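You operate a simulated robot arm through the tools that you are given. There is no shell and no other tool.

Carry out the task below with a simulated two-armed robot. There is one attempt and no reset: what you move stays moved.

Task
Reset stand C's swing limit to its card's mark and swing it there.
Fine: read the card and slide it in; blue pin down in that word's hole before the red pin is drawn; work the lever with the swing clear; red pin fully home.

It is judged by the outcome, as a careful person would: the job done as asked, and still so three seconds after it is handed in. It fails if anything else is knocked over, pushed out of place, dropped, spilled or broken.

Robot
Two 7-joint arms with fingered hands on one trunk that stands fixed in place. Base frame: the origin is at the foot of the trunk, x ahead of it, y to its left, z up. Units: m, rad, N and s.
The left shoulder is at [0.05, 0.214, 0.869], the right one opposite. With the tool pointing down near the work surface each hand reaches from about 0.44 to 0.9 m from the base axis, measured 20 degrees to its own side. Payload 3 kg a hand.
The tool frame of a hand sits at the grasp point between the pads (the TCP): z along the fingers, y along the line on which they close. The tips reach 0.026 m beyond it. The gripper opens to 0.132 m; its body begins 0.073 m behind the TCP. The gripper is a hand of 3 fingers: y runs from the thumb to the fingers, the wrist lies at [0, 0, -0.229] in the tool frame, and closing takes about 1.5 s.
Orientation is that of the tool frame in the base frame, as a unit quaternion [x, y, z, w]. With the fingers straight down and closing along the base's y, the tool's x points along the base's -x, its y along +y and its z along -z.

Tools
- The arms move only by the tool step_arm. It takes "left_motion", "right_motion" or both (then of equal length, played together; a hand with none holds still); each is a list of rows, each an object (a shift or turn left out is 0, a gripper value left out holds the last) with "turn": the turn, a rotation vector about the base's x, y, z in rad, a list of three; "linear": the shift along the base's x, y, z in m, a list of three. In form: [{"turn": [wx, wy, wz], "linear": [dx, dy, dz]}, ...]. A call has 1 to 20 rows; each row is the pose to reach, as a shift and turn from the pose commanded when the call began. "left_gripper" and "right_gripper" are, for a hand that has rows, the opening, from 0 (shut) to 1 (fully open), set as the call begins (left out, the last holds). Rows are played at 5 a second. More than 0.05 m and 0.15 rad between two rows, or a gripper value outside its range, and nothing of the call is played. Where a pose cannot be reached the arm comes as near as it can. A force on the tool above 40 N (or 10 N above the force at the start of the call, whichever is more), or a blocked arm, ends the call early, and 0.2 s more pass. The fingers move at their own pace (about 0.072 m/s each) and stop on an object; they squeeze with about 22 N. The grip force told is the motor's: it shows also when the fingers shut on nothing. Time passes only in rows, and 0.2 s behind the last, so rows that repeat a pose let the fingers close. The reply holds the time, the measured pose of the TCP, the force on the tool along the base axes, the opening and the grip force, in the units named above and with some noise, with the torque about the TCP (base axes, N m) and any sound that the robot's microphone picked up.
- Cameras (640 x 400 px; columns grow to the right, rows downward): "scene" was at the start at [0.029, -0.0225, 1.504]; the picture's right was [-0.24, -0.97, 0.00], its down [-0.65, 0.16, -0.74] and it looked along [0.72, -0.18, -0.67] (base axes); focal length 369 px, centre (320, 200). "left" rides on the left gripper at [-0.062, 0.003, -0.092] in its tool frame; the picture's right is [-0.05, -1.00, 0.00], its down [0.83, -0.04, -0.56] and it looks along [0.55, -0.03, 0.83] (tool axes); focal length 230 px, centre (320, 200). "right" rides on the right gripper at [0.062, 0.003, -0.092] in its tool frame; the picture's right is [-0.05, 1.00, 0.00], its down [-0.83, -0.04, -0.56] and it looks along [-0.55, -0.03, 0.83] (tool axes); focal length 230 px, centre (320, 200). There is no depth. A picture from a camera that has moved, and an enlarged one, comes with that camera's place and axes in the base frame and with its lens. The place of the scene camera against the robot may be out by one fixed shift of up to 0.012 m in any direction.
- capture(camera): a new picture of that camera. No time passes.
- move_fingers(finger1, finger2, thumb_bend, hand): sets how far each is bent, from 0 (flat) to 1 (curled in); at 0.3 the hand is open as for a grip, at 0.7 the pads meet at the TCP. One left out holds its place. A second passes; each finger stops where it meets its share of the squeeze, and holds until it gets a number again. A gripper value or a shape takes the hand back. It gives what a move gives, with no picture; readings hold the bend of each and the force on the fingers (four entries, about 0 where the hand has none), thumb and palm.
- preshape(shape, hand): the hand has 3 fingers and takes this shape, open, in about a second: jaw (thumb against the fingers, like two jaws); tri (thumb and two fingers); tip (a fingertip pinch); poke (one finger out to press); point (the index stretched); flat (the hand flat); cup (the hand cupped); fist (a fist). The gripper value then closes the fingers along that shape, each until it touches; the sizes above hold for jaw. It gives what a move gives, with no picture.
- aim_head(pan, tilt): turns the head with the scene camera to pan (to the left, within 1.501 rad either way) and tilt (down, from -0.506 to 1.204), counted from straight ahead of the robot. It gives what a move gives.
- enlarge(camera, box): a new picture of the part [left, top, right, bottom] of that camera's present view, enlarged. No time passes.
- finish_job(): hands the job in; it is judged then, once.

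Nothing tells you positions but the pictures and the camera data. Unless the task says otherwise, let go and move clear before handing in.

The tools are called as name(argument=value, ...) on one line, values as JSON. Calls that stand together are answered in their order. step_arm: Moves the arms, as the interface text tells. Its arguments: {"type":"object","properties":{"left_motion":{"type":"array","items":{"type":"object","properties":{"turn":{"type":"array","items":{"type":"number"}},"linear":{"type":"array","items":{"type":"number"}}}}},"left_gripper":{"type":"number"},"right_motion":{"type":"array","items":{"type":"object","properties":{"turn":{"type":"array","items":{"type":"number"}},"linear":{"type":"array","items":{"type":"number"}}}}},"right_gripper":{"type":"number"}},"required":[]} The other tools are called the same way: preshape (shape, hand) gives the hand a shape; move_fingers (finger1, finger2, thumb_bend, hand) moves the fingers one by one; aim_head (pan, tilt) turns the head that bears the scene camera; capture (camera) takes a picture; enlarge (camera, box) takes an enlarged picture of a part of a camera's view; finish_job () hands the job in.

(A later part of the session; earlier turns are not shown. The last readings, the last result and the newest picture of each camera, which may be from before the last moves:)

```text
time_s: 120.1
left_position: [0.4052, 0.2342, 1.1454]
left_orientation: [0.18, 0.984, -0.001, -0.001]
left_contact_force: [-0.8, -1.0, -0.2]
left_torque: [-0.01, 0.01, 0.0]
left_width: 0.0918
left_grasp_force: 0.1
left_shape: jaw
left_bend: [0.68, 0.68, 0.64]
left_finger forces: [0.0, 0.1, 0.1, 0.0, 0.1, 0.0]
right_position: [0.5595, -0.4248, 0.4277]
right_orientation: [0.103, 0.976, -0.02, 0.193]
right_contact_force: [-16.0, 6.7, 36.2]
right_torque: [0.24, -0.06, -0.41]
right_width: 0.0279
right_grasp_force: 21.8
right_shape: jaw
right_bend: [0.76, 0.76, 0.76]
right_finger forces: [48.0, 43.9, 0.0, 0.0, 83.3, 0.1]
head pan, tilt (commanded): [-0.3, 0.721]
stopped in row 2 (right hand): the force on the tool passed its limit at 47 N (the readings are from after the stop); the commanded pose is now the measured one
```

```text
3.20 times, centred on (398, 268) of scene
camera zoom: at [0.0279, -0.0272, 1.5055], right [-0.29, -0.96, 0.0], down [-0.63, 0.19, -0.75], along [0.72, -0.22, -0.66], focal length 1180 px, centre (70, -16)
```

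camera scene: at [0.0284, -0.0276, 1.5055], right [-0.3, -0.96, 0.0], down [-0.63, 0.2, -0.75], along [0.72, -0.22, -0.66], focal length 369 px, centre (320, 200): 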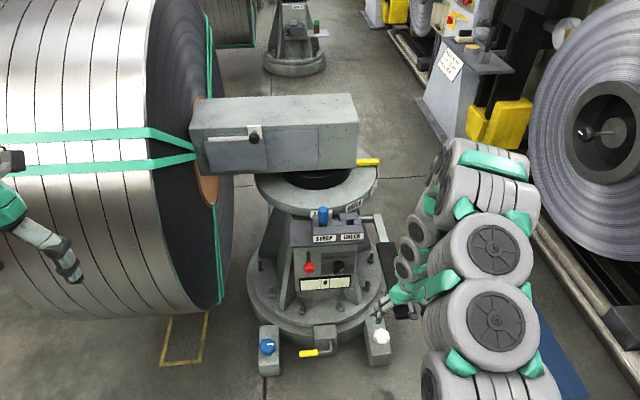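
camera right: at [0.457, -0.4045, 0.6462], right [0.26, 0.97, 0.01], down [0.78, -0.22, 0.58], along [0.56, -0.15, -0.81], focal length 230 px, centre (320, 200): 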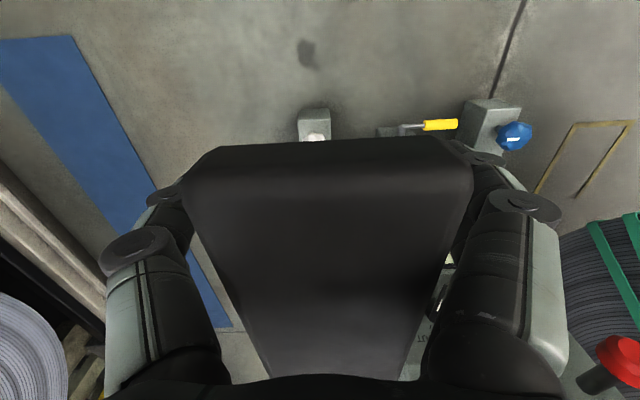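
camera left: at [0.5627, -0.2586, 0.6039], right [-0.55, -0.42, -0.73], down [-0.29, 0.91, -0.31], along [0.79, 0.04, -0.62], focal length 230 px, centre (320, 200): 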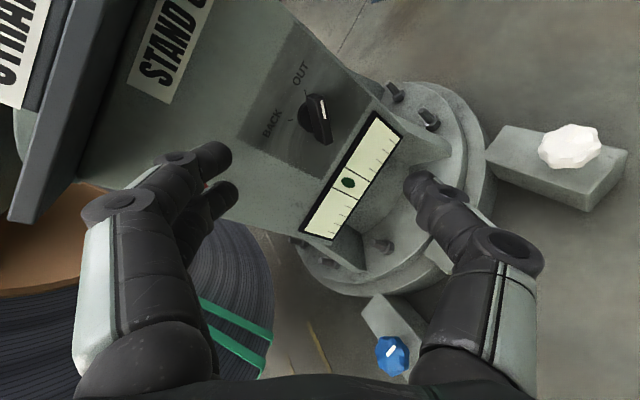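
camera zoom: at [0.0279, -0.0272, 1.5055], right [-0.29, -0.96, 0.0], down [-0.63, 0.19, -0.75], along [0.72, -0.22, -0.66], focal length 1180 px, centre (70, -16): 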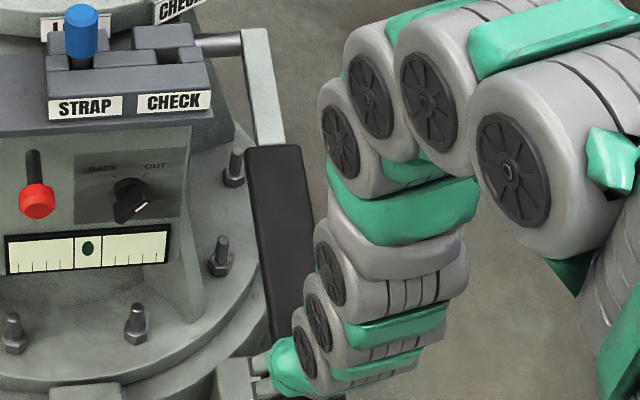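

The swing advances about half the AISLE-to-STRAP distance per stroke, so one more stroke is needed. Raising the lever back to the top for a second stroke.

step_arm(right_motion=[{"linear": [-0.0061, 0.0013, 0.0101], "turn": [0.0075, 0.0341, 0]}, {"linear": [-0.0116, 0.0026, 0.0204], "turn": [0.015, 0.0682, 0]}, {"linear": [-0.017, 0.0037, 0.0309], "turn": [0.0225, 0.1023, 0]}, {"linear": [-0.022, 0.0048, 0.0415], "turn": [0.03, 0.1364, 0]}, {"linear": [-0.0266, 0.0058, 0.0523], "turn": [0.0375, 0.1705, 0]}, {"linear": [-0.0309, 0.0068, 0.0633], "turn": [0.045, 0.2046, 0]}, {"linear": [-0.0347, 0.0076, 0.0744], "turn": [0.0525, 0.2387, 0]}, {"linear": [-0.0382, 0.0084, 0.0857], "turn": [0.06, 0.2728, 0]}, {"linear": [-0.0412, 0.0091, 0.097], "turn": [0.0675, 0.3069, 0]}])

enlarge(camera="scene", box=[340, 140, 404, 200])

enlarge(camera="scene", box=[350, 205, 446, 330])

```text
time_s: 122.1
left_position: [0.4062, 0.2338, 1.1453]
left_orientation: [0.181, 0.984, -0.001, -0.001]
left_contact_force: [0.2, 0.9, 0.5]
left_torque: [-0.01, 0.01, 0.01]
left_width: 0.0922
left_grasp_force: 0.2
left_shape: jaw
left_bend: [0.68, 0.68, 0.64]
left_finger forces: [0.1, 0.1, 0.0, 0.1, 0.0, 0.1]
right_position: [0.5214, -0.4168, 0.5237]
right_orientation: [0.105, 0.994, -0.002, 0.04]
right_contact_force: [34.0, -5.1, 3.7]
right_torque: [0.56, 1.9, -0.06]
right_width: 0.0273
right_grasp_force: 22.2
right_shape: jaw
right_bend: [0.76, 0.76, 0.76]
right_finger forces: [36.0, 36.4, 0.0, 0.0, 62.6, 0.0]
head pan, tilt (commanded): [-0.3, 0.721]
```

```text
6.67 times, centred on (372, 170) of scene
camera zoom: at [0.0286, -0.0276, 1.5055], right [-0.3, -0.96, 0.0], down [-0.63, 0.2, -0.75], along [0.72, -0.22, -0.66], focal length 2457 px, centre (-27, 400)
```

zoom: 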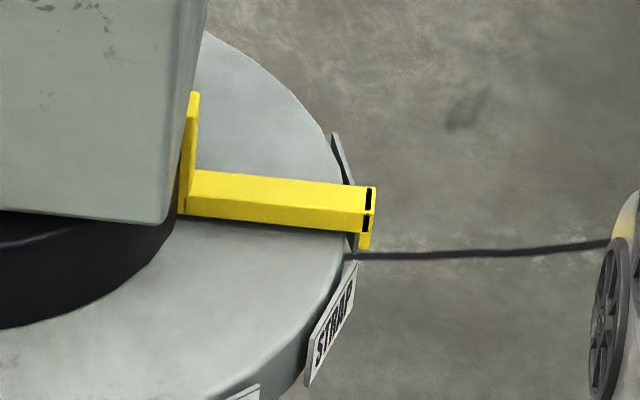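

```text
3.20 times, centred on (398, 268) of scene
camera zoom: at [0.0286, -0.0276, 1.5055], right [-0.3, -0.96, 0.0], down [-0.63, 0.2, -0.75], along [0.72, -0.22, -0.66], focal length 1180 px, centre (70, -16)
```

zoom: 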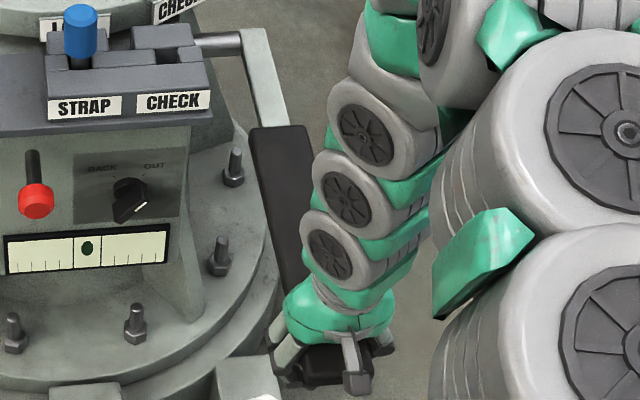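

The swing held its place. Lifting the lever the last bit to its top stop.

step_arm(right_motion=[{"linear": [0.004, -0.0009, 0.004], "turn": [0.002, 0.01, 0]}, {"linear": [0.004, -0.0009, 0.008], "turn": [0.004, 0.02, 0]}, {"linear": [0.004, -0.0009, 0.012], "turn": [0.006, 0.03, 0]}, {"linear": [0.004, -0.0009, 0.015], "turn": [0.0075, 0.0341, 0]}])

enlarge(camera="scene", box=[350, 205, 446, 330])

```text
time_s: 123.1
left_position: [0.4058, 0.2338, 1.1458]
left_orientation: [0.18, 0.984, -0.001, -0.001]
left_contact_force: [0.4, 0.5, 0.4]
left_torque: [0.0, -0.02, 0.01]
left_width: 0.092
left_grasp_force: 0.0
left_shape: jaw
left_bend: [0.68, 0.68, 0.64]
left_finger forces: [0.1, 0.1, 0.1, 0.0, 0.0, 0.1]
right_position: [0.5196, -0.417, 0.537]
right_orientation: [0.106, 0.994, 0.001, 0.017]
right_contact_force: [-29.1, 18.5, 0.8]
right_torque: [-0.9, -1.8, 0.12]
right_width: 0.0269
right_grasp_force: 22.1
right_shape: jaw
right_bend: [0.76, 0.76, 0.76]
right_finger forces: [35.8, 39.4, 0.0, 0.1, 57.9, 0.1]
head pan, tilt (commanded): [-0.3, 0.721]
```

```text
3.20 times, centred on (398, 268) of scene
camera zoom: at [0.028, -0.0274, 1.5055], right [-0.3, -0.96, 0.0], down [-0.63, 0.2, -0.75], along [0.72, -0.22, -0.66], focal length 1180 px, centre (70, -16)
```

zoom: 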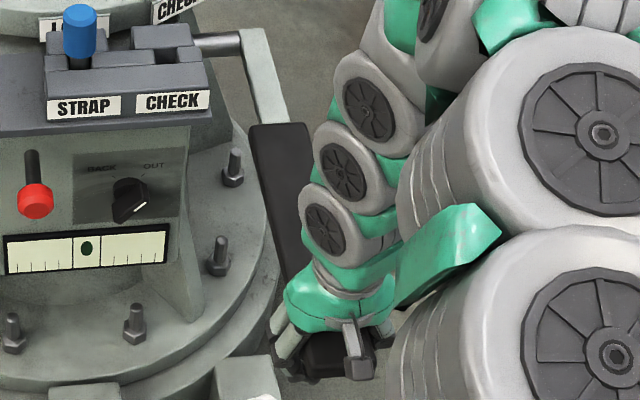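

Lever at the top. Second stroke down, slowly, same arc.

step_arm(right_motion=[{"linear": [-0.003, 0.0007, 0.0], "turn": [0, 0, 0]}, {"linear": [-0.0013, 0.0003, -0.0072], "turn": [-0.0047, -0.0213, 0]}, {"linear": [0.0004, 0.0, -0.0143], "turn": [-0.0093, -0.0426, 0]}, {"linear": [0.0025, -0.0005, -0.0214], "turn": [-0.014, -0.064, 0]}, {"linear": [0.0045, -0.0009, -0.0285], "turn": [-0.0186, -0.0853, 0]}, {"linear": [0.0068, -0.0014, -0.0355], "turn": [-0.0233, -0.1066, 0]}, {"linear": [0.0091, -0.0019, -0.0425], "turn": [-0.0279, -0.1279, 0]}, {"linear": [0.0118, -0.0025, -0.0494], "turn": [-0.0326, -0.1492, 0]}])

step_arm(right_motion=[{"linear": [0.0, 0.0, -0.0035], "turn": [-0.0023, -0.0107, 0]}, {"linear": [0.0017, -0.0004, -0.007], "turn": [-0.0047, -0.0213, 0]}, {"linear": [0.0048, -0.001, -0.0137], "turn": [-0.0094, -0.0426, 0]}, {"linear": [0.008, -0.0018, -0.0203], "turn": [-0.0141, -0.0639, 0]}, {"linear": [0.0112, -0.0025, -0.0269], "turn": [-0.0188, -0.0853, 0]}, {"linear": [0.0146, -0.0032, -0.0334], "turn": [-0.0234, -0.1066, 0]}])

enlarge(camera="scene", box=[340, 140, 404, 200])

enlarge(camera="scene", box=[180, 80, 436, 330])

```text
time_s: 124.9
left_position: [0.4053, 0.2343, 1.1456]
left_orientation: [0.18, 0.984, 0.0, -0.001]
left_contact_force: [0.8, -0.5, 0.4]
left_torque: [0.02, 0.0, 0.01]
left_width: 0.0921
left_grasp_force: 0.1
left_shape: jaw
left_bend: [0.68, 0.68, 0.64]
left_finger forces: [0.0, 0.1, 0.1, 0.1, 0.0, 0.0]
right_position: [0.5326, -0.4192, 0.4868]
right_orientation: [0.105, 0.99, -0.009, 0.096]
right_contact_force: [-28.3, 13.9, -3.3]
right_torque: [-0.89, -1.64, -0.02]
right_width: 0.0257
right_grasp_force: 21.9
right_shape: jaw
right_bend: [0.76, 0.76, 0.76]
right_finger forces: [31.6, 31.2, 0.1, 0.0, 52.7, 0.0]
head pan, tilt (commanded): [-0.3, 0.721]
```

```text
time_s: 126.0
left_position: [0.4058, 0.2349, 1.1451]
left_orientation: [0.181, 0.984, -0.001, -0.001]
left_contact_force: [-0.1, 0.5, -0.1]
left_torque: [0.03, 0.0, -0.01]
left_width: 0.092
left_grasp_force: 0.1
left_shape: jaw
left_bend: [0.68, 0.68, 0.64]
left_finger forces: [0.1, 0.1, 0.1, 0.0, 0.0, 0.1]
right_position: [0.5404, -0.4214, 0.4676]
right_orientation: [0.105, 0.986, -0.013, 0.125]
right_contact_force: [-9.7, 2.0, 1.0]
right_torque: [-0.24, -0.56, 0.03]
right_width: 0.0258
right_grasp_force: 21.4
right_shape: jaw
right_bend: [0.76, 0.76, 0.76]
right_finger forces: [28.9, 28.8, 0.0, 0.0, 57.7, 0.0]
head pan, tilt (commanded): [-0.3, 0.721]
stopped in row 5 (right hand): the force on the tool passed its limit at 44 N (the readings are from after the stop); the commanded pose is now the measured one
```

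```text
6.67 times, centred on (372, 170) of scene
camera zoom: at [0.0283, -0.0276, 1.5055], right [-0.3, -0.96, 0.0], down [-0.63, 0.2, -0.75], along [0.72, -0.22, -0.66], focal length 2457 px, centre (-27, 400)
```

zoom: 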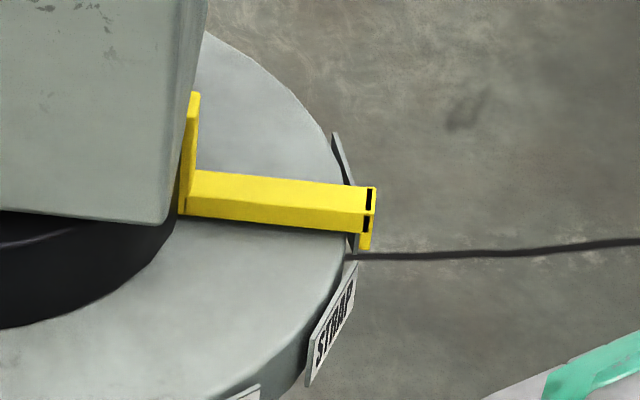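

```text
1.60 times, centred on (308, 205) of scene
camera zoom: at [0.0283, -0.0276, 1.5055], right [-0.3, -0.96, 0.0], down [-0.63, 0.2, -0.75], along [0.72, -0.22, -0.66], focal length 590 px, centre (339, 192)
```

zoom: 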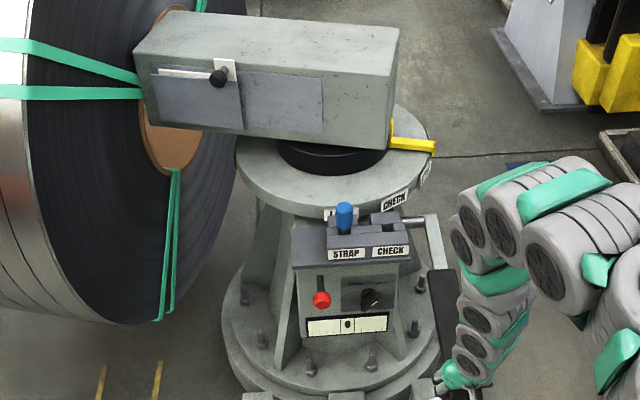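

Continuing the second stroke.

step_arm(right_motion=[{"linear": [0.0027, -0.0006, -0.0065], "turn": [-0.0047, -0.0213, 0]}, {"linear": [0.0058, -0.0013, -0.013], "turn": [-0.0094, -0.0426, 0]}, {"linear": [0.009, -0.002, -0.0195], "turn": [-0.0141, -0.0639, 0]}, {"linear": [0.0122, -0.0027, -0.026], "turn": [-0.0188, -0.0853, 0]}, {"linear": [0.0156, -0.0034, -0.032], "turn": [-0.0234, -0.1066, 0]}, {"linear": [0.0191, -0.0042, -0.038], "turn": [-0.0281, -0.1279, 0]}])

enlarge(camera="scene", box=[340, 140, 404, 200])

enlarge(camera="scene", box=[180, 80, 436, 330])

```text
time_s: 127.4
left_position: [0.4054, 0.2328, 1.1452]
left_orientation: [0.181, 0.984, -0.001, -0.001]
left_contact_force: [-0.1, 0.8, 0.6]
left_torque: [-0.03, 0.02, -0.02]
left_width: 0.092
left_grasp_force: 0.0
left_shape: jaw
left_bend: [0.68, 0.68, 0.64]
left_finger forces: [0.0, 0.1, 0.0, 0.1, 0.1, 0.0]
right_position: [0.5604, -0.425, 0.43]
right_orientation: [0.103, 0.976, -0.019, 0.191]
right_contact_force: [-23.6, 29.2, 2.5]
right_torque: [-1.57, -1.15, -0.55]
right_width: 0.0258
right_grasp_force: 22.0
right_shape: jaw
right_bend: [0.76, 0.76, 0.76]
right_finger forces: [38.1, 34.4, 0.0, 0.0, 48.9, 0.1]
head pan, tilt (commanded): [-0.3, 0.721]
```

```text
6.67 times, centred on (372, 170) of scene
camera zoom: at [0.0282, -0.0274, 1.5055], right [-0.3, -0.96, 0.0], down [-0.63, 0.19, -0.75], along [0.72, -0.22, -0.66], focal length 2457 px, centre (-27, 400)
```

zoom: 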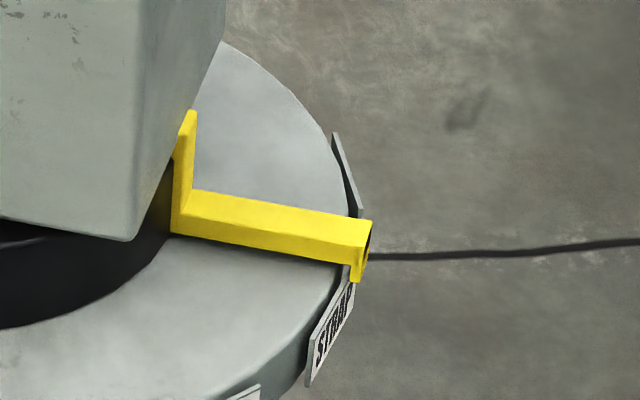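

```text
1.60 times, centred on (308, 205) of scene
camera zoom: at [0.0282, -0.0274, 1.5055], right [-0.3, -0.96, 0.0], down [-0.63, 0.19, -0.75], along [0.72, -0.22, -0.66], focal length 590 px, centre (339, 192)
```

zoom: 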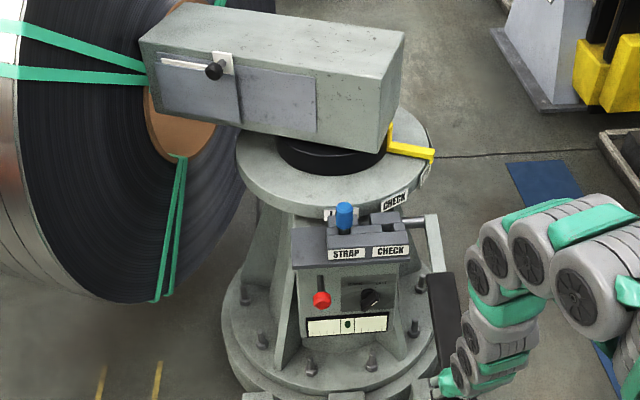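

The pointer is arriving at the STRAP plate. Pressing to the bottom stop and holding.

step_arm(right_motion=[{"linear": [0.0, -0.001, -0.002]}, {"linear": [0.0, -0.001, -0.004]}, {"linear": [0.0, -0.001, -0.005]}, {"linear": [0.0, -0.001, -0.005]}, {"linear": [0.0, -0.001, -0.005]}, {"linear": [0.0, -0.001, -0.005]}])

enlarge(camera="scene", box=[340, 140, 404, 200])

enlarge(camera="scene", box=[180, 80, 436, 330])

```text
time_s: 127.7
left_position: [0.4047, 0.2349, 1.1456]
left_orientation: [0.18, 0.984, -0.001, 0.0]
left_contact_force: [0.1, 0.4, -0.8]
left_torque: [0.01, -0.01, -0.02]
left_width: 0.092
left_grasp_force: 0.1
left_shape: jaw
left_bend: [0.68, 0.68, 0.64]
left_finger forces: [0.0, 0.1, 0.1, 0.0, 0.1, 0.0]
right_position: [0.5598, -0.4246, 0.4283]
right_orientation: [0.101, 0.976, -0.018, 0.19]
right_contact_force: [-16.7, 17.6, 30.6]
right_torque: [-0.83, -0.22, -0.52]
right_width: 0.0259
right_grasp_force: 22.6
right_shape: jaw
right_bend: [0.76, 0.76, 0.76]
right_finger forces: [39.1, 35.3, 0.1, 0.1, 60.7, 0.0]
head pan, tilt (commanded): [-0.3, 0.721]
stopped in row 1 (right hand): the force on the tool passed its limit at 54 N (the readings are from after the stop); the commanded pose is now the measured one
```

```text
6.67 times, centred on (372, 170) of scene
camera zoom: at [0.0279, -0.0272, 1.5055], right [-0.3, -0.96, 0.0], down [-0.63, 0.2, -0.75], along [0.72, -0.22, -0.66], focal length 2457 px, centre (-27, 400)
```

zoom: 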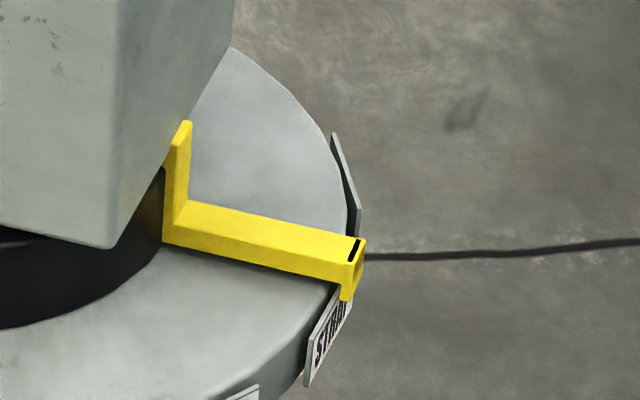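

```text
1.60 times, centred on (308, 205) of scene
camera zoom: at [0.0279, -0.0272, 1.5055], right [-0.3, -0.96, 0.0], down [-0.63, 0.2, -0.75], along [0.72, -0.22, -0.66], focal length 590 px, centre (339, 192)
```

zoom: 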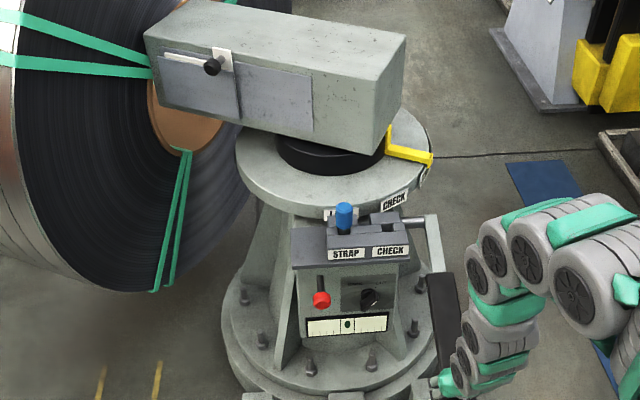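

Still turning; I'll hold still and let it arrive.

step_arm(right_motion=[{"linear": [0, 0, 0]}, {"linear": [0, 0, 0]}, {"linear": [0, 0, 0]}, {"linear": [0, 0, 0]}, {"linear": [0, 0, 0]}, {"linear": [0, 0, 0]}, {"linear": [0, 0, 0]}, {"linear": [0, 0, 0]}])

enlarge(camera="scene", box=[340, 140, 404, 200])

enlarge(camera="scene", box=[180, 80, 436, 330])

```text
time_s: 129.5
left_position: [0.4059, 0.2341, 1.146]
left_orientation: [0.18, 0.984, 0.0, 0.0]
left_contact_force: [0.5, 0.3, 0.3]
left_torque: [0.0, 0.01, 0.0]
left_width: 0.0919
left_grasp_force: 0.1
left_shape: jaw
left_bend: [0.68, 0.68, 0.64]
left_finger forces: [0.0, 0.1, 0.0, 0.0, 0.1, 0.0]
right_position: [0.5592, -0.4261, 0.4284]
right_orientation: [0.101, 0.976, -0.019, 0.19]
right_contact_force: [-20.8, 28.4, 28.3]
right_torque: [-1.33, -0.49, -0.62]
right_width: 0.0261
right_grasp_force: 21.3
right_shape: jaw
right_bend: [0.76, 0.76, 0.76]
right_finger forces: [41.7, 38.5, 0.0, 0.0, 57.2, 0.1]
head pan, tilt (commanded): [-0.3, 0.721]
```

```text
6.67 times, centred on (372, 170) of scene
camera zoom: at [0.0279, -0.0271, 1.5055], right [-0.3, -0.96, 0.0], down [-0.63, 0.19, -0.75], along [0.72, -0.22, -0.66], focal length 2457 px, centre (-27, 400)
```

zoom: 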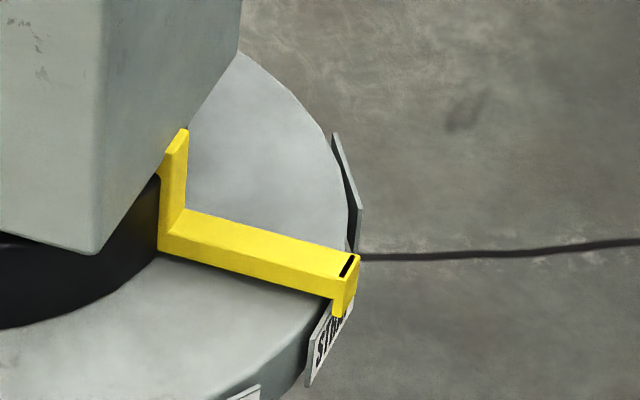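

```text
1.60 times, centred on (308, 205) of scene
camera zoom: at [0.0279, -0.0271, 1.5055], right [-0.3, -0.96, 0.0], down [-0.63, 0.19, -0.75], along [0.72, -0.22, -0.66], focal length 590 px, centre (339, 192)
```

zoom: 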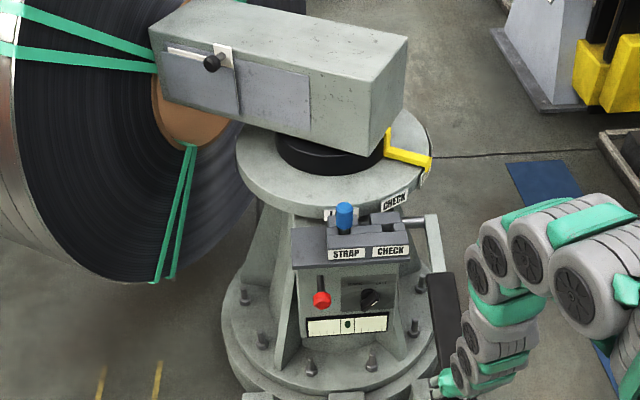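

The pointer sits over the middle of the STRAP plate. Now I'll raise the lever back to its rest position.

step_arm(right_motion=[{"linear": [-0.003, -0.001, 0.005], "turn": [0.0035, 0.0165, 0]}, {"linear": [-0.0061, 0.0003, 0.0101], "turn": [0.0075, 0.0341, 0]}, {"linear": [-0.0116, 0.0016, 0.0204], "turn": [0.015, 0.0682, 0]}, {"linear": [-0.017, 0.0027, 0.0309], "turn": [0.0225, 0.1023, 0]}, {"linear": [-0.022, 0.0038, 0.0415], "turn": [0.03, 0.1364, 0]}, {"linear": [-0.0266, 0.0048, 0.0523], "turn": [0.0375, 0.1705, 0]}, {"linear": [-0.0309, 0.0058, 0.0633], "turn": [0.045, 0.2046, 0]}, {"linear": [-0.0347, 0.0066, 0.0744], "turn": [0.0525, 0.2387, 0]}, {"linear": [-0.0375, 0.0074, 0.0857], "turn": [0.06, 0.2728, 0]}, {"linear": [-0.039, 0.008, 0.097], "turn": [0.0675, 0.3069, 0]}, {"linear": [-0.039, 0.008, 0.106], "turn": [0.0735, 0.3341, 0]}])

enlarge(camera="scene", box=[340, 140, 404, 200])

```text
time_s: 131.9
left_position: [0.4058, 0.2352, 1.1464]
left_orientation: [0.182, 0.983, -0.002, -0.001]
left_contact_force: [0.0, 0.1, 0.3]
left_torque: [0.0, -0.03, -0.02]
left_width: 0.092
left_grasp_force: 0.1
left_shape: jaw
left_bend: [0.68, 0.68, 0.64]
left_finger forces: [0.1, 0.0, 0.0, 0.1, 0.0, 0.0]
right_position: [0.5186, -0.4171, 0.5344]
right_orientation: [0.104, 0.994, 0.0, 0.021]
right_contact_force: [20.4, 43.4, 1.3]
right_torque: [-2.38, 1.07, -0.26]
right_width: 0.024
right_grasp_force: 21.7
right_shape: jaw
right_bend: [0.76, 0.76, 0.76]
right_finger forces: [34.4, 37.8, 0.0, 0.0, 27.5, 0.0]
head pan, tilt (commanded): [-0.3, 0.721]
```

```text
6.67 times, centred on (372, 170) of scene
camera zoom: at [0.0285, -0.0272, 1.5055], right [-0.3, -0.96, 0.0], down [-0.63, 0.19, -0.75], along [0.72, -0.22, -0.66], focal length 2457 px, centre (-27, 400)
```

zoom: 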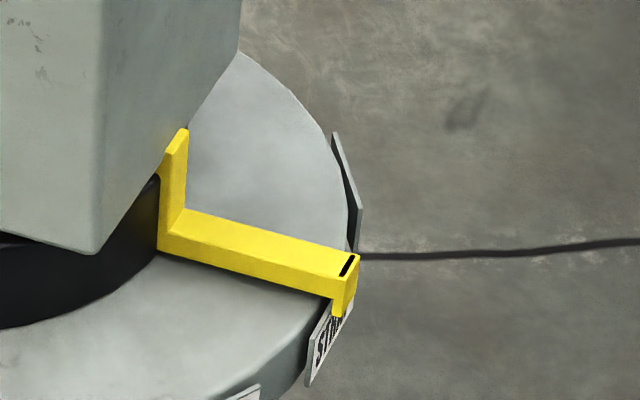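

The swing stays at STRAP with the lever up. Opening the right hand and lifting clear, then looking at the STRAP plate from the side.

step_arm(right_motion=[{"linear": [0, 0, 0]}, {"linear": [0, 0, 0]}, {"linear": [0, 0, 0]}, {"linear": [0, 0, 0]}, {"linear": [0, 0, 0]}], right_gripper=0.9)

step_arm(right_motion=[{"linear": [0, 0, 0.03]}, {"linear": [0, 0, 0.06]}, {"linear": [0, -0.01, 0.1]}, {"linear": [0, -0.03, 0.14]}, {"linear": [0, -0.06, 0.18]}, {"linear": [0.005, -0.09, 0.22], "turn": [0, 0, 0.1]}, {"linear": [0.01, -0.12, 0.26], "turn": [0, 0, 0.2]}, {"linear": [0.015, -0.15, 0.3], "turn": [0, 0, 0.3]}, {"linear": [0.02, -0.18, 0.34], "turn": [0, 0, 0.4]}, {"linear": [0.025, -0.21, 0.38], "turn": [0, 0, 0.45]}, {"linear": [0.03, -0.25, 0.4], "turn": [0, 0, 0.5]}])

capture(camera="right")

capture(camera="scene")

```text
time_s: 133.1
left_position: [0.4055, 0.233, 1.1446]
left_orientation: [0.18, 0.984, 0.0, 0.0]
left_contact_force: [0.7, 0.4, 0.2]
left_torque: [0.0, -0.01, -0.02]
left_width: 0.092
left_grasp_force: 0.0
left_shape: jaw
left_bend: [0.68, 0.68, 0.64]
left_finger forces: [0.0, 0.0, 0.0, 0.1, 0.0, 0.1]
right_position: [0.5204, -0.419, 0.5347]
right_orientation: [0.103, 0.994, -0.001, 0.022]
right_contact_force: [-0.3, 0.0, 1.0]
right_torque: [0.02, -0.01, -0.03]
right_width: 0.1188
right_grasp_force: 0.0
right_shape: jaw
right_bend: [0.48, 0.48, 0.44]
right_finger forces: [0.2, 0.3, 0.0, 0.1, 0.3, 0.1]
head pan, tilt (commanded): [-0.3, 0.721]
```

```text
refused: row 6 steps farther than a row can; nothing moved
```

```text
taken
camera right: at [0.4572, -0.4024, 0.6235], right [0.26, 0.97, 0.01], down [0.78, -0.21, 0.59], along [0.57, -0.15, -0.81], focal length 230 px, centre (320, 200)
```

right: 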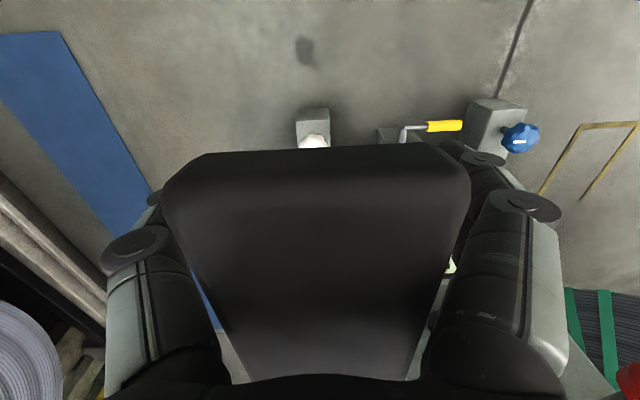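

```text
taken
camera scene: at [0.0283, -0.0276, 1.5055], right [-0.3, -0.96, 0.0], down [-0.63, 0.2, -0.75], along [0.72, -0.22, -0.66], focal length 369 px, centre (320, 200)
```

scene: 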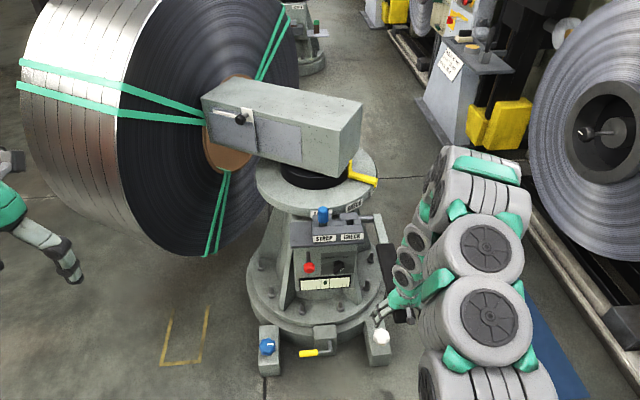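

step_arm(right_motion=[{"linear": [0, 0, 0.03]}, {"linear": [0, 0, 0.06]}, {"linear": [0, -0.01, 0.1]}, {"linear": [0, -0.03, 0.135]}, {"linear": [0, -0.055, 0.17]}, {"linear": [0.003, -0.08, 0.205], "turn": [0, 0, 0.1]}, {"linear": [0.006, -0.105, 0.24], "turn": [0, 0, 0.2]}, {"linear": [0.01, -0.13, 0.275], "turn": [0, 0, 0.3]}, {"linear": [0.015, -0.155, 0.31], "turn": [0, 0, 0.4]}, {"linear": [0.02, -0.185, 0.345], "turn": [0, 0, 0.45]}, {"linear": [0.025, -0.215, 0.375], "turn": [0, 0, 0.5]}, {"linear": [0.03, -0.245, 0.4], "turn": [0, 0, 0.55]}])

capture(camera="right")

enlarge(camera="scene", box=[340, 200, 436, 330])

```text
time_s: 135.7
left_position: [0.4058, 0.2335, 1.146]
left_orientation: [0.181, 0.984, 0.0, -0.001]
left_contact_force: [0.7, 0.3, 0.8]
left_torque: [-0.03, 0.0, 0.04]
left_width: 0.0916
left_grasp_force: 0.1
left_shape: jaw
left_bend: [0.68, 0.68, 0.64]
left_finger forces: [0.0, 0.1, 0.0, 0.1, 0.1, 0.1]
right_position: [0.5485, -0.6639, 0.9345]
right_orientation: [-0.171, 0.985, 0.006, 0.022]
right_contact_force: [0.1, 0.3, -0.1]
right_torque: [-0.01, 0.02, -0.04]
right_width: 0.1189
right_grasp_force: 0.1
right_shape: jaw
right_bend: [0.48, 0.48, 0.44]
right_finger forces: [0.0, 0.0, 0.0, 0.0, 0.0, 0.0]
head pan, tilt (commanded): [-0.3, 0.721]
```

```text
taken
camera right: at [0.4865, -0.6834, 1.0241], right [-0.29, 0.96, 0.01], down [0.77, 0.23, 0.59], along [0.57, 0.17, -0.81], focal length 230 px, centre (320, 200)
```

right: 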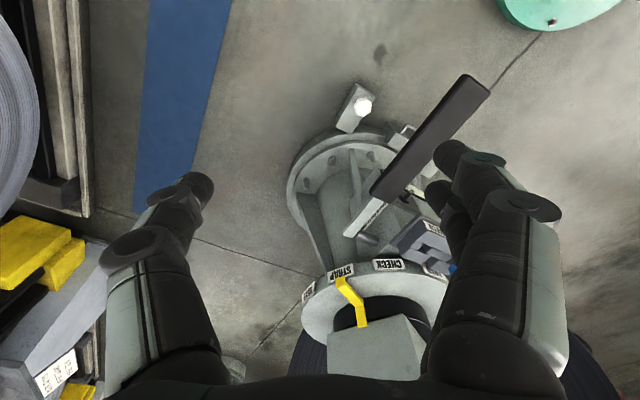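

```text
3.08 times, centred on (388, 265) of scene
camera zoom: at [0.0284, -0.0276, 1.5055], right [-0.3, -0.96, 0.0], down [-0.63, 0.2, -0.75], along [0.72, -0.22, -0.66], focal length 1134 px, centre (111, 0)
```

zoom: 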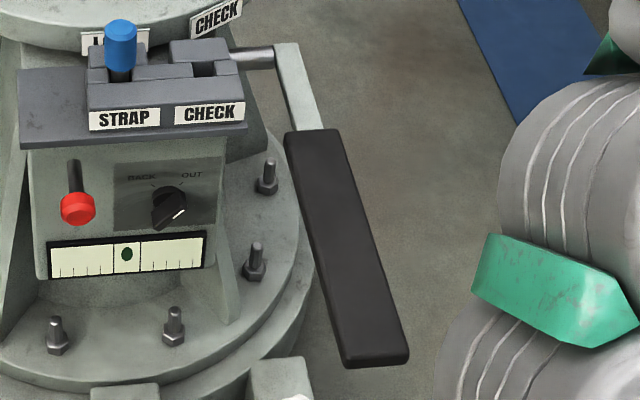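

enlarge(camera="right", box=[290, 240, 418, 330])

enlarge(camera="right", box=[320, 255, 368, 290])

```text
4.44 times, centred on (354, 285) of right
camera zoom: at [0.4865, -0.6834, 1.0241], right [-0.29, 0.96, 0.01], down [0.77, 0.23, 0.59], along [0.57, 0.17, -0.81], focal length 1022 px, centre (169, -178)
```

zoom: 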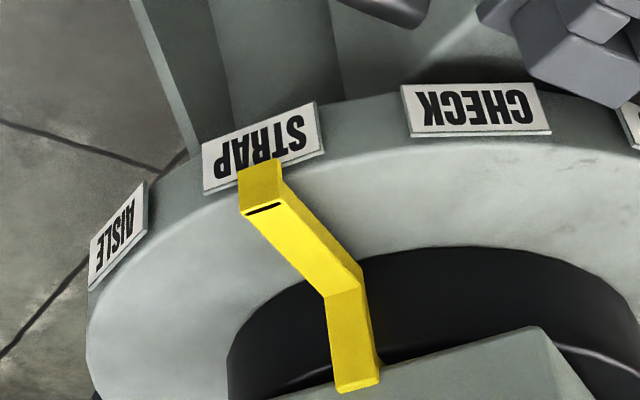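

```text
11.43 times, centred on (344, 272) of right
camera zoom: at [0.4865, -0.6834, 1.0241], right [-0.29, 0.96, 0.01], down [0.77, 0.23, 0.59], along [0.57, 0.17, -0.81], focal length 2629 px, centre (46, -629)
```

zoom: 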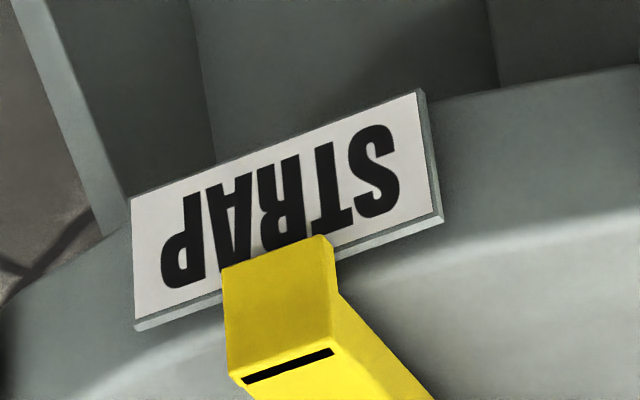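

The pointer is squarely on STRAP. Last job: push the red pin home with the left hand, fingers closed. Bringing the left hand round along the same safe path.

step_arm(left_motion=[{"linear": [0.0192, -0.021, -0.025], "turn": [-0.0157, -0.0332, -0.0042]}, {"linear": [0.0384, -0.042, -0.05], "turn": [-0.0314, -0.0664, -0.0084]}, {"linear": [0.0576, -0.063, -0.075], "turn": [-0.0471, -0.0996, -0.0126]}, {"linear": [0.0768, -0.084, -0.1], "turn": [-0.0628, -0.1328, -0.0168]}, {"linear": [0.096, -0.105, -0.125], "turn": [-0.0785, -0.166, -0.021]}, {"linear": [0.1152, -0.126, -0.15], "turn": [-0.0942, -0.1992, -0.0252]}, {"linear": [0.1344, -0.147, -0.175], "turn": [-0.1099, -0.2324, -0.0294]}, {"linear": [0.1536, -0.168, -0.2], "turn": [-0.1256, -0.2656, -0.0336]}, {"linear": [0.1728, -0.189, -0.225], "turn": [-0.1413, -0.2988, -0.0378]}, {"linear": [0.192, -0.21, -0.25], "turn": [-0.157, -0.332, -0.042]}], left_gripper=0.0)

step_arm(left_motion=[{"linear": [0.007, -0.022, -0.03], "turn": [-0.0278, -0.0866, 0.0146]}, {"linear": [0.014, -0.044, -0.06], "turn": [-0.0555, -0.1731, 0.0292]}, {"linear": [0.021, -0.066, -0.091], "turn": [-0.0833, -0.2597, 0.0438]}, {"linear": [0.029, -0.087, -0.121], "turn": [-0.111, -0.3463, 0.0584]}, {"linear": [0.036, -0.109, -0.151], "turn": [-0.1388, -0.4329, 0.0731]}, {"linear": [0.043, -0.131, -0.182], "turn": [-0.1666, -0.5194, 0.0877]}, {"linear": [0.05, -0.153, -0.212], "turn": [-0.1943, -0.606, 0.1023]}, {"linear": [0.057, -0.175, -0.242], "turn": [-0.2221, -0.6926, 0.1169]}, {"linear": [0.064, -0.197, -0.273], "turn": [-0.2498, -0.7791, 0.1315]}, {"linear": [0.0716, -0.2184, -0.303], "turn": [-0.2776, -0.8657, 0.1461]}])

capture(camera="left")

capture(camera="scene")

```text
time_s: 137.9
left_position: [0.597, 0.0252, 0.894]
left_orientation: [0.198, 0.963, -0.047, 0.176]
left_contact_force: [0.3, 0.0, 0.5]
left_torque: [0.03, 0.02, -0.02]
left_width: 0.0001
left_grasp_force: 21.4
left_shape: jaw
left_bend: [0.63, 0.63, 0.66]
left_finger forces: [0.0, 0.0, 0.1, 0.0, 0.0, 0.0]
right_position: [0.5487, -0.6634, 0.9345]
right_orientation: [-0.169, 0.985, 0.006, 0.021]
right_contact_force: [0.1, 1.2, -0.4]
right_torque: [-0.02, 0.03, -0.03]
right_width: 0.1186
right_grasp_force: 0.0
right_shape: jaw
right_bend: [0.48, 0.48, 0.44]
right_finger forces: [0.1, 0.0, 0.0, 0.0, 0.0, 0.0]
head pan, tilt (commanded): [-0.3, 0.721]
```

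```text
time_s: 140.1
left_position: [0.6692, -0.1957, 0.5925]
left_orientation: [0.106, 0.797, -0.077, 0.59]
left_contact_force: [-0.4, -0.4, -0.2]
left_torque: [-0.01, 0.02, 0.01]
left_width: 0.0002
left_grasp_force: 22.5
left_shape: jaw
left_bend: [0.63, 0.63, 0.66]
left_finger forces: [0.1, 0.1, 0.0, 0.1, 0.0, 0.0]
right_position: [0.5485, -0.6645, 0.9354]
right_orientation: [-0.169, 0.985, 0.006, 0.022]
right_contact_force: [0.0, -0.1, 0.0]
right_torque: [0.03, 0.0, -0.03]
right_width: 0.1184
right_grasp_force: 0.2
right_shape: jaw
right_bend: [0.48, 0.48, 0.44]
right_finger forces: [0.0, 0.0, 0.0, 0.1, 0.0, 0.0]
head pan, tilt (commanded): [-0.3, 0.721]
```

```text
taken
camera left: at [0.6023, -0.1744, 0.6792], right [-0.24, -0.97, 0.05], down [-0.76, 0.16, -0.63], along [0.61, -0.19, -0.77], focal length 230 px, centre (320, 200)
```

left: 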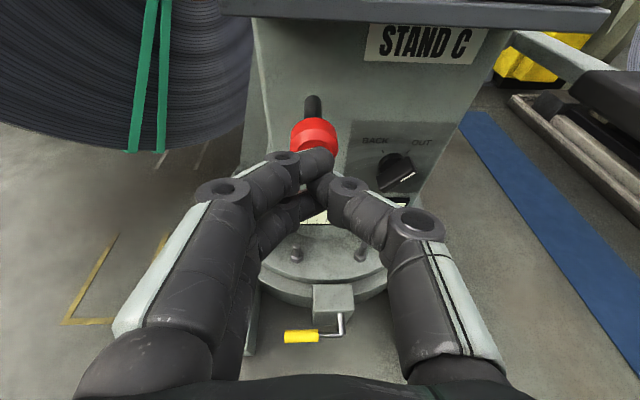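

```text
taken
camera scene: at [0.0284, -0.0277, 1.5055], right [-0.3, -0.96, 0.0], down [-0.63, 0.2, -0.75], along [0.72, -0.22, -0.66], focal length 369 px, centre (320, 200)
```

scene: 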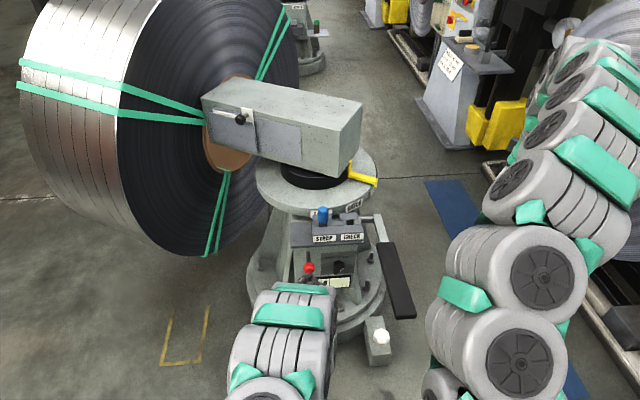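

The closed fingertips are lined up in front of the red knob. Moving up to contact, then pushing straight in slowly.

step_arm(left_motion=[{"linear": [0.0139, -0.0037, -0.0054]}, {"linear": [0.0277, -0.0074, -0.0108]}, {"linear": [0.0416, -0.0111, -0.0162]}])

enlarge(camera="left", box=[240, 80, 400, 240])

enlarge(camera="scene", box=[276, 230, 356, 280])

```text
time_s: 140.9
left_position: [0.7108, -0.2051, 0.5766]
left_orientation: [0.105, 0.797, -0.076, 0.59]
left_contact_force: [-0.4, 0.3, -0.5]
left_torque: [0.0, 0.02, -0.02]
left_width: 0.0001
left_grasp_force: 21.8
left_shape: jaw
left_bend: [0.64, 0.63, 0.66]
left_finger forces: [0.1, 0.0, 0.0, 0.0, 0.0, 0.0]
right_position: [0.5475, -0.6639, 0.934]
right_orientation: [-0.169, 0.985, 0.005, 0.021]
right_contact_force: [-0.5, -0.2, 0.7]
right_torque: [-0.01, 0.0, -0.05]
right_width: 0.1187
right_grasp_force: 0.1
right_shape: jaw
right_bend: [0.48, 0.48, 0.44]
right_finger forces: [0.1, 0.0, 0.0, 0.1, 0.1, 0.1]
head pan, tilt (commanded): [-0.3, 0.721]
```

```text
2.50 times, centred on (320, 160) of left
camera zoom: at [0.6445, -0.1853, 0.6635], right [-0.24, -0.97, 0.05], down [-0.76, 0.16, -0.63], along [0.6, -0.19, -0.77], focal length 575 px, centre (320, 300)
```

zoom: 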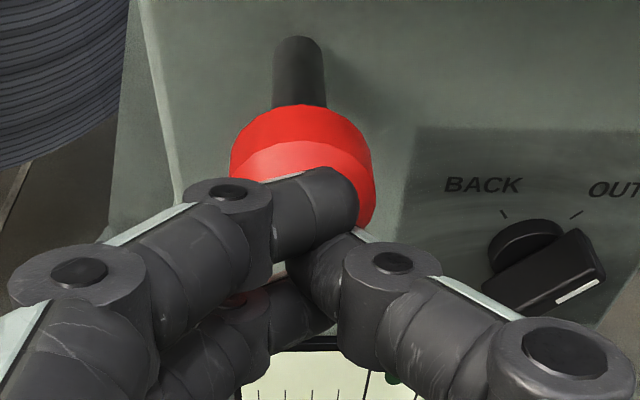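

```text
8.00 times, centred on (316, 255) of scene
camera zoom: at [0.0283, -0.0276, 1.5055], right [-0.3, -0.96, 0.0], down [-0.63, 0.2, -0.75], along [0.72, -0.22, -0.66], focal length 2949 px, centre (352, -240)
```

zoom: 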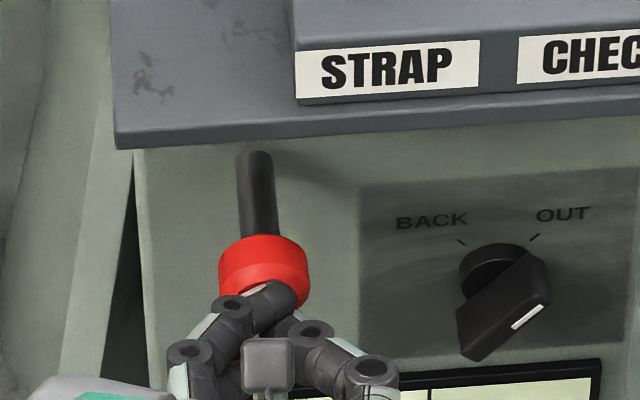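

Shifting 6 mm left to centre on the knob, then pushing in along its axis in small steps.

step_arm(left_motion=[{"linear": [0.001, 0.006, -0.002]}, {"linear": [0.0088, 0.0043, -0.003]}, {"linear": [0.0167, 0.0027, -0.004]}, {"linear": [0.0245, 0.001, -0.004]}, {"linear": [0.0323, -0.0007, -0.004]}])

enlarge(camera="left", box=[240, 80, 400, 240])

enlarge(camera="scene", box=[276, 230, 356, 280])

```text
time_s: 142.1
left_position: [0.743, -0.2034, 0.5698]
left_orientation: [0.106, 0.799, -0.075, 0.588]
left_contact_force: [-24.5, 12.4, 1.3]
left_torque: [-0.09, -0.12, 0.04]
left_width: 0.0
left_grasp_force: 22.0
left_shape: jaw
left_bend: [0.7, 0.63, 0.67]
left_finger forces: [34.8, 0.0, 0.0, 0.0, 0.1, 0.1]
right_position: [0.5496, -0.6632, 0.9341]
right_orientation: [-0.168, 0.986, 0.005, 0.021]
right_contact_force: [0.3, 0.2, -0.1]
right_torque: [-0.02, 0.01, 0.0]
right_width: 0.1188
right_grasp_force: 0.1
right_shape: jaw
right_bend: [0.48, 0.48, 0.44]
right_finger forces: [0.0, 0.0, 0.1, 0.0, 0.0, 0.1]
head pan, tilt (commanded): [-0.3, 0.721]
```

```text
2.50 times, centred on (320, 160) of left
camera zoom: at [0.6773, -0.1838, 0.6583], right [-0.24, -0.97, 0.05], down [-0.76, 0.16, -0.63], along [0.6, -0.19, -0.78], focal length 575 px, centre (320, 300)
```

zoom: 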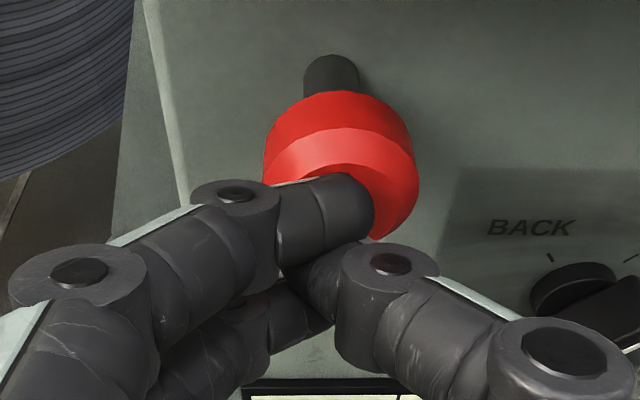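

```text
8.00 times, centred on (316, 255) of scene
camera zoom: at [0.0281, -0.0274, 1.5055], right [-0.3, -0.96, 0.0], down [-0.63, 0.19, -0.75], along [0.72, -0.22, -0.66], focal length 2949 px, centre (352, -240)
```

zoom: 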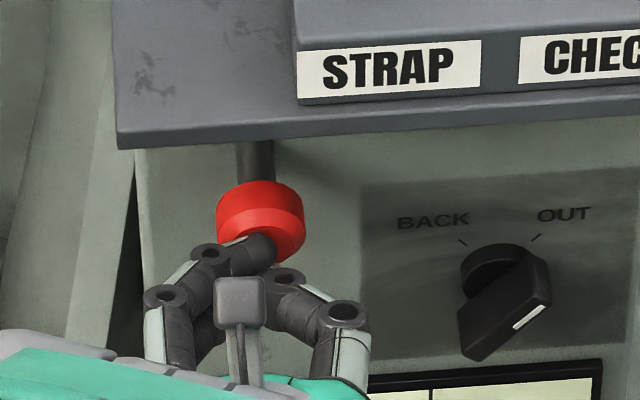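

The pin is going in. Continuing.

step_arm(left_motion=[{"linear": [0.005, -0.003, 0.0]}, {"linear": [0.01, -0.005, 0.0]}, {"linear": [0.0147, -0.006, 0.0]}])

enlarge(camera="left", box=[240, 80, 400, 240])

enlarge(camera="scene", box=[276, 230, 356, 280])

```text
time_s: 142.5
left_position: [0.7449, -0.2114, 0.5705]
left_orientation: [0.109, 0.799, -0.076, 0.586]
left_contact_force: [-22.2, 7.4, 3.4]
left_torque: [-0.09, -0.13, 0.04]
left_width: 0.0001
left_grasp_force: 22.5
left_shape: jaw
left_bend: [0.71, 0.65, 0.73]
left_finger forces: [0.0, 0.0, 0.1, 0.1, 37.0, 0.1]
right_position: [0.5477, -0.6642, 0.9351]
right_orientation: [-0.169, 0.985, 0.006, 0.021]
right_contact_force: [1.1, -0.4, 0.0]
right_torque: [0.02, -0.02, -0.02]
right_width: 0.1188
right_grasp_force: 0.0
right_shape: jaw
right_bend: [0.48, 0.48, 0.44]
right_finger forces: [0.0, 0.1, 0.0, 0.1, 0.0, 0.1]
head pan, tilt (commanded): [-0.3, 0.721]
stopped in row 2 (left hand): the force on the tool passed its limit at 46 N (the readings are from after the stop); the commanded pose is now the measured one
```

```text
2.50 times, centred on (320, 160) of left
camera zoom: at [0.679, -0.1904, 0.6567], right [-0.25, -0.97, 0.04], down [-0.76, 0.17, -0.62], along [0.6, -0.19, -0.78], focal length 575 px, centre (320, 300)
```

zoom: 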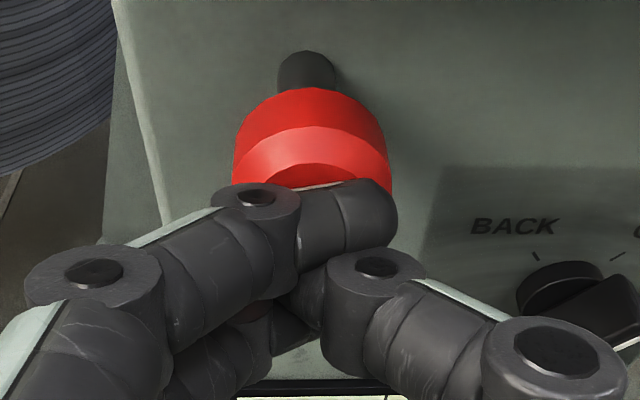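

```text
8.00 times, centred on (316, 255) of scene
camera zoom: at [0.0281, -0.0275, 1.5055], right [-0.3, -0.96, 0.0], down [-0.63, 0.2, -0.75], along [0.72, -0.22, -0.66], focal length 2949 px, centre (352, -240)
```

zoom: 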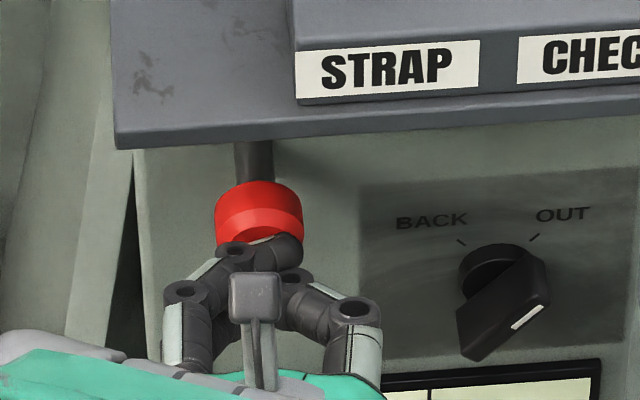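

It has come up firm, and the knob looks to be where it was at the start. I'll back off a few centimetres and compare it closely with the original picture.

step_arm(left_motion=[{"linear": [-0.02, 0.004, 0.003]}, {"linear": [-0.04, 0.009, 0.006]}, {"linear": [-0.07, 0.015, 0.012]}, {"linear": [-0.085, 0.05, 0.03]}, {"linear": [-0.09, 0.09, 0.045]}])

enlarge(camera="scene", box=[280, 230, 344, 270])

enlarge(camera="left", box=[320, 40, 520, 190])

```text
time_s: 143.7
left_position: [0.6565, -0.1208, 0.6137]
left_orientation: [0.108, 0.799, -0.077, 0.586]
left_contact_force: [-0.4, -0.3, -0.6]
left_torque: [0.0, -0.06, 0.01]
left_width: 0.0
left_grasp_force: 22.3
left_shape: jaw
left_bend: [0.69, 0.65, 0.68]
left_finger forces: [0.1, 0.0, 0.1, 0.0, 0.0, 0.0]
right_position: [0.5479, -0.6631, 0.9355]
right_orientation: [-0.169, 0.985, 0.004, 0.021]
right_contact_force: [0.1, 0.4, 0.3]
right_torque: [-0.03, -0.03, 0.01]
right_width: 0.1186
right_grasp_force: 0.0
right_shape: jaw
right_bend: [0.48, 0.48, 0.44]
right_finger forces: [0.0, 0.0, 0.1, 0.1, 0.0, 0.1]
head pan, tilt (commanded): [-0.3, 0.721]
```

```text
10.00 times, centred on (312, 250) of scene
camera zoom: at [0.0283, -0.0276, 1.5055], right [-0.3, -0.96, 0.0], down [-0.63, 0.2, -0.75], along [0.72, -0.22, -0.66], focal length 3686 px, centre (400, -300)
```

zoom: 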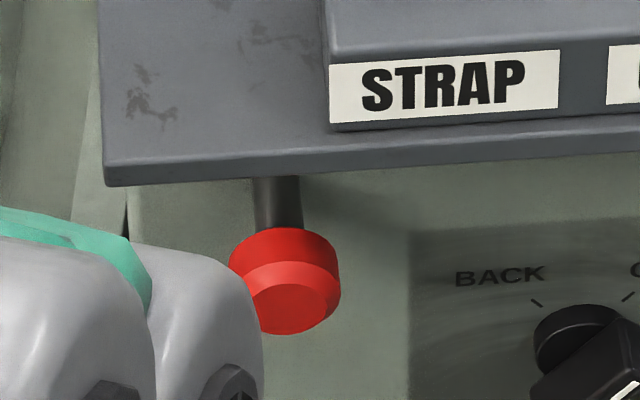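

```text
2.67 times, centred on (420, 115) of left
camera zoom: at [0.59, -0.1006, 0.701], right [-0.25, -0.97, 0.05], down [-0.76, 0.17, -0.63], along [0.6, -0.19, -0.78], focal length 614 px, centre (53, 427)
```

zoom: 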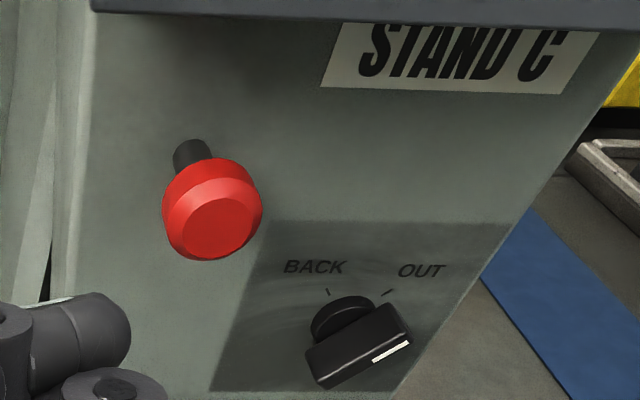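

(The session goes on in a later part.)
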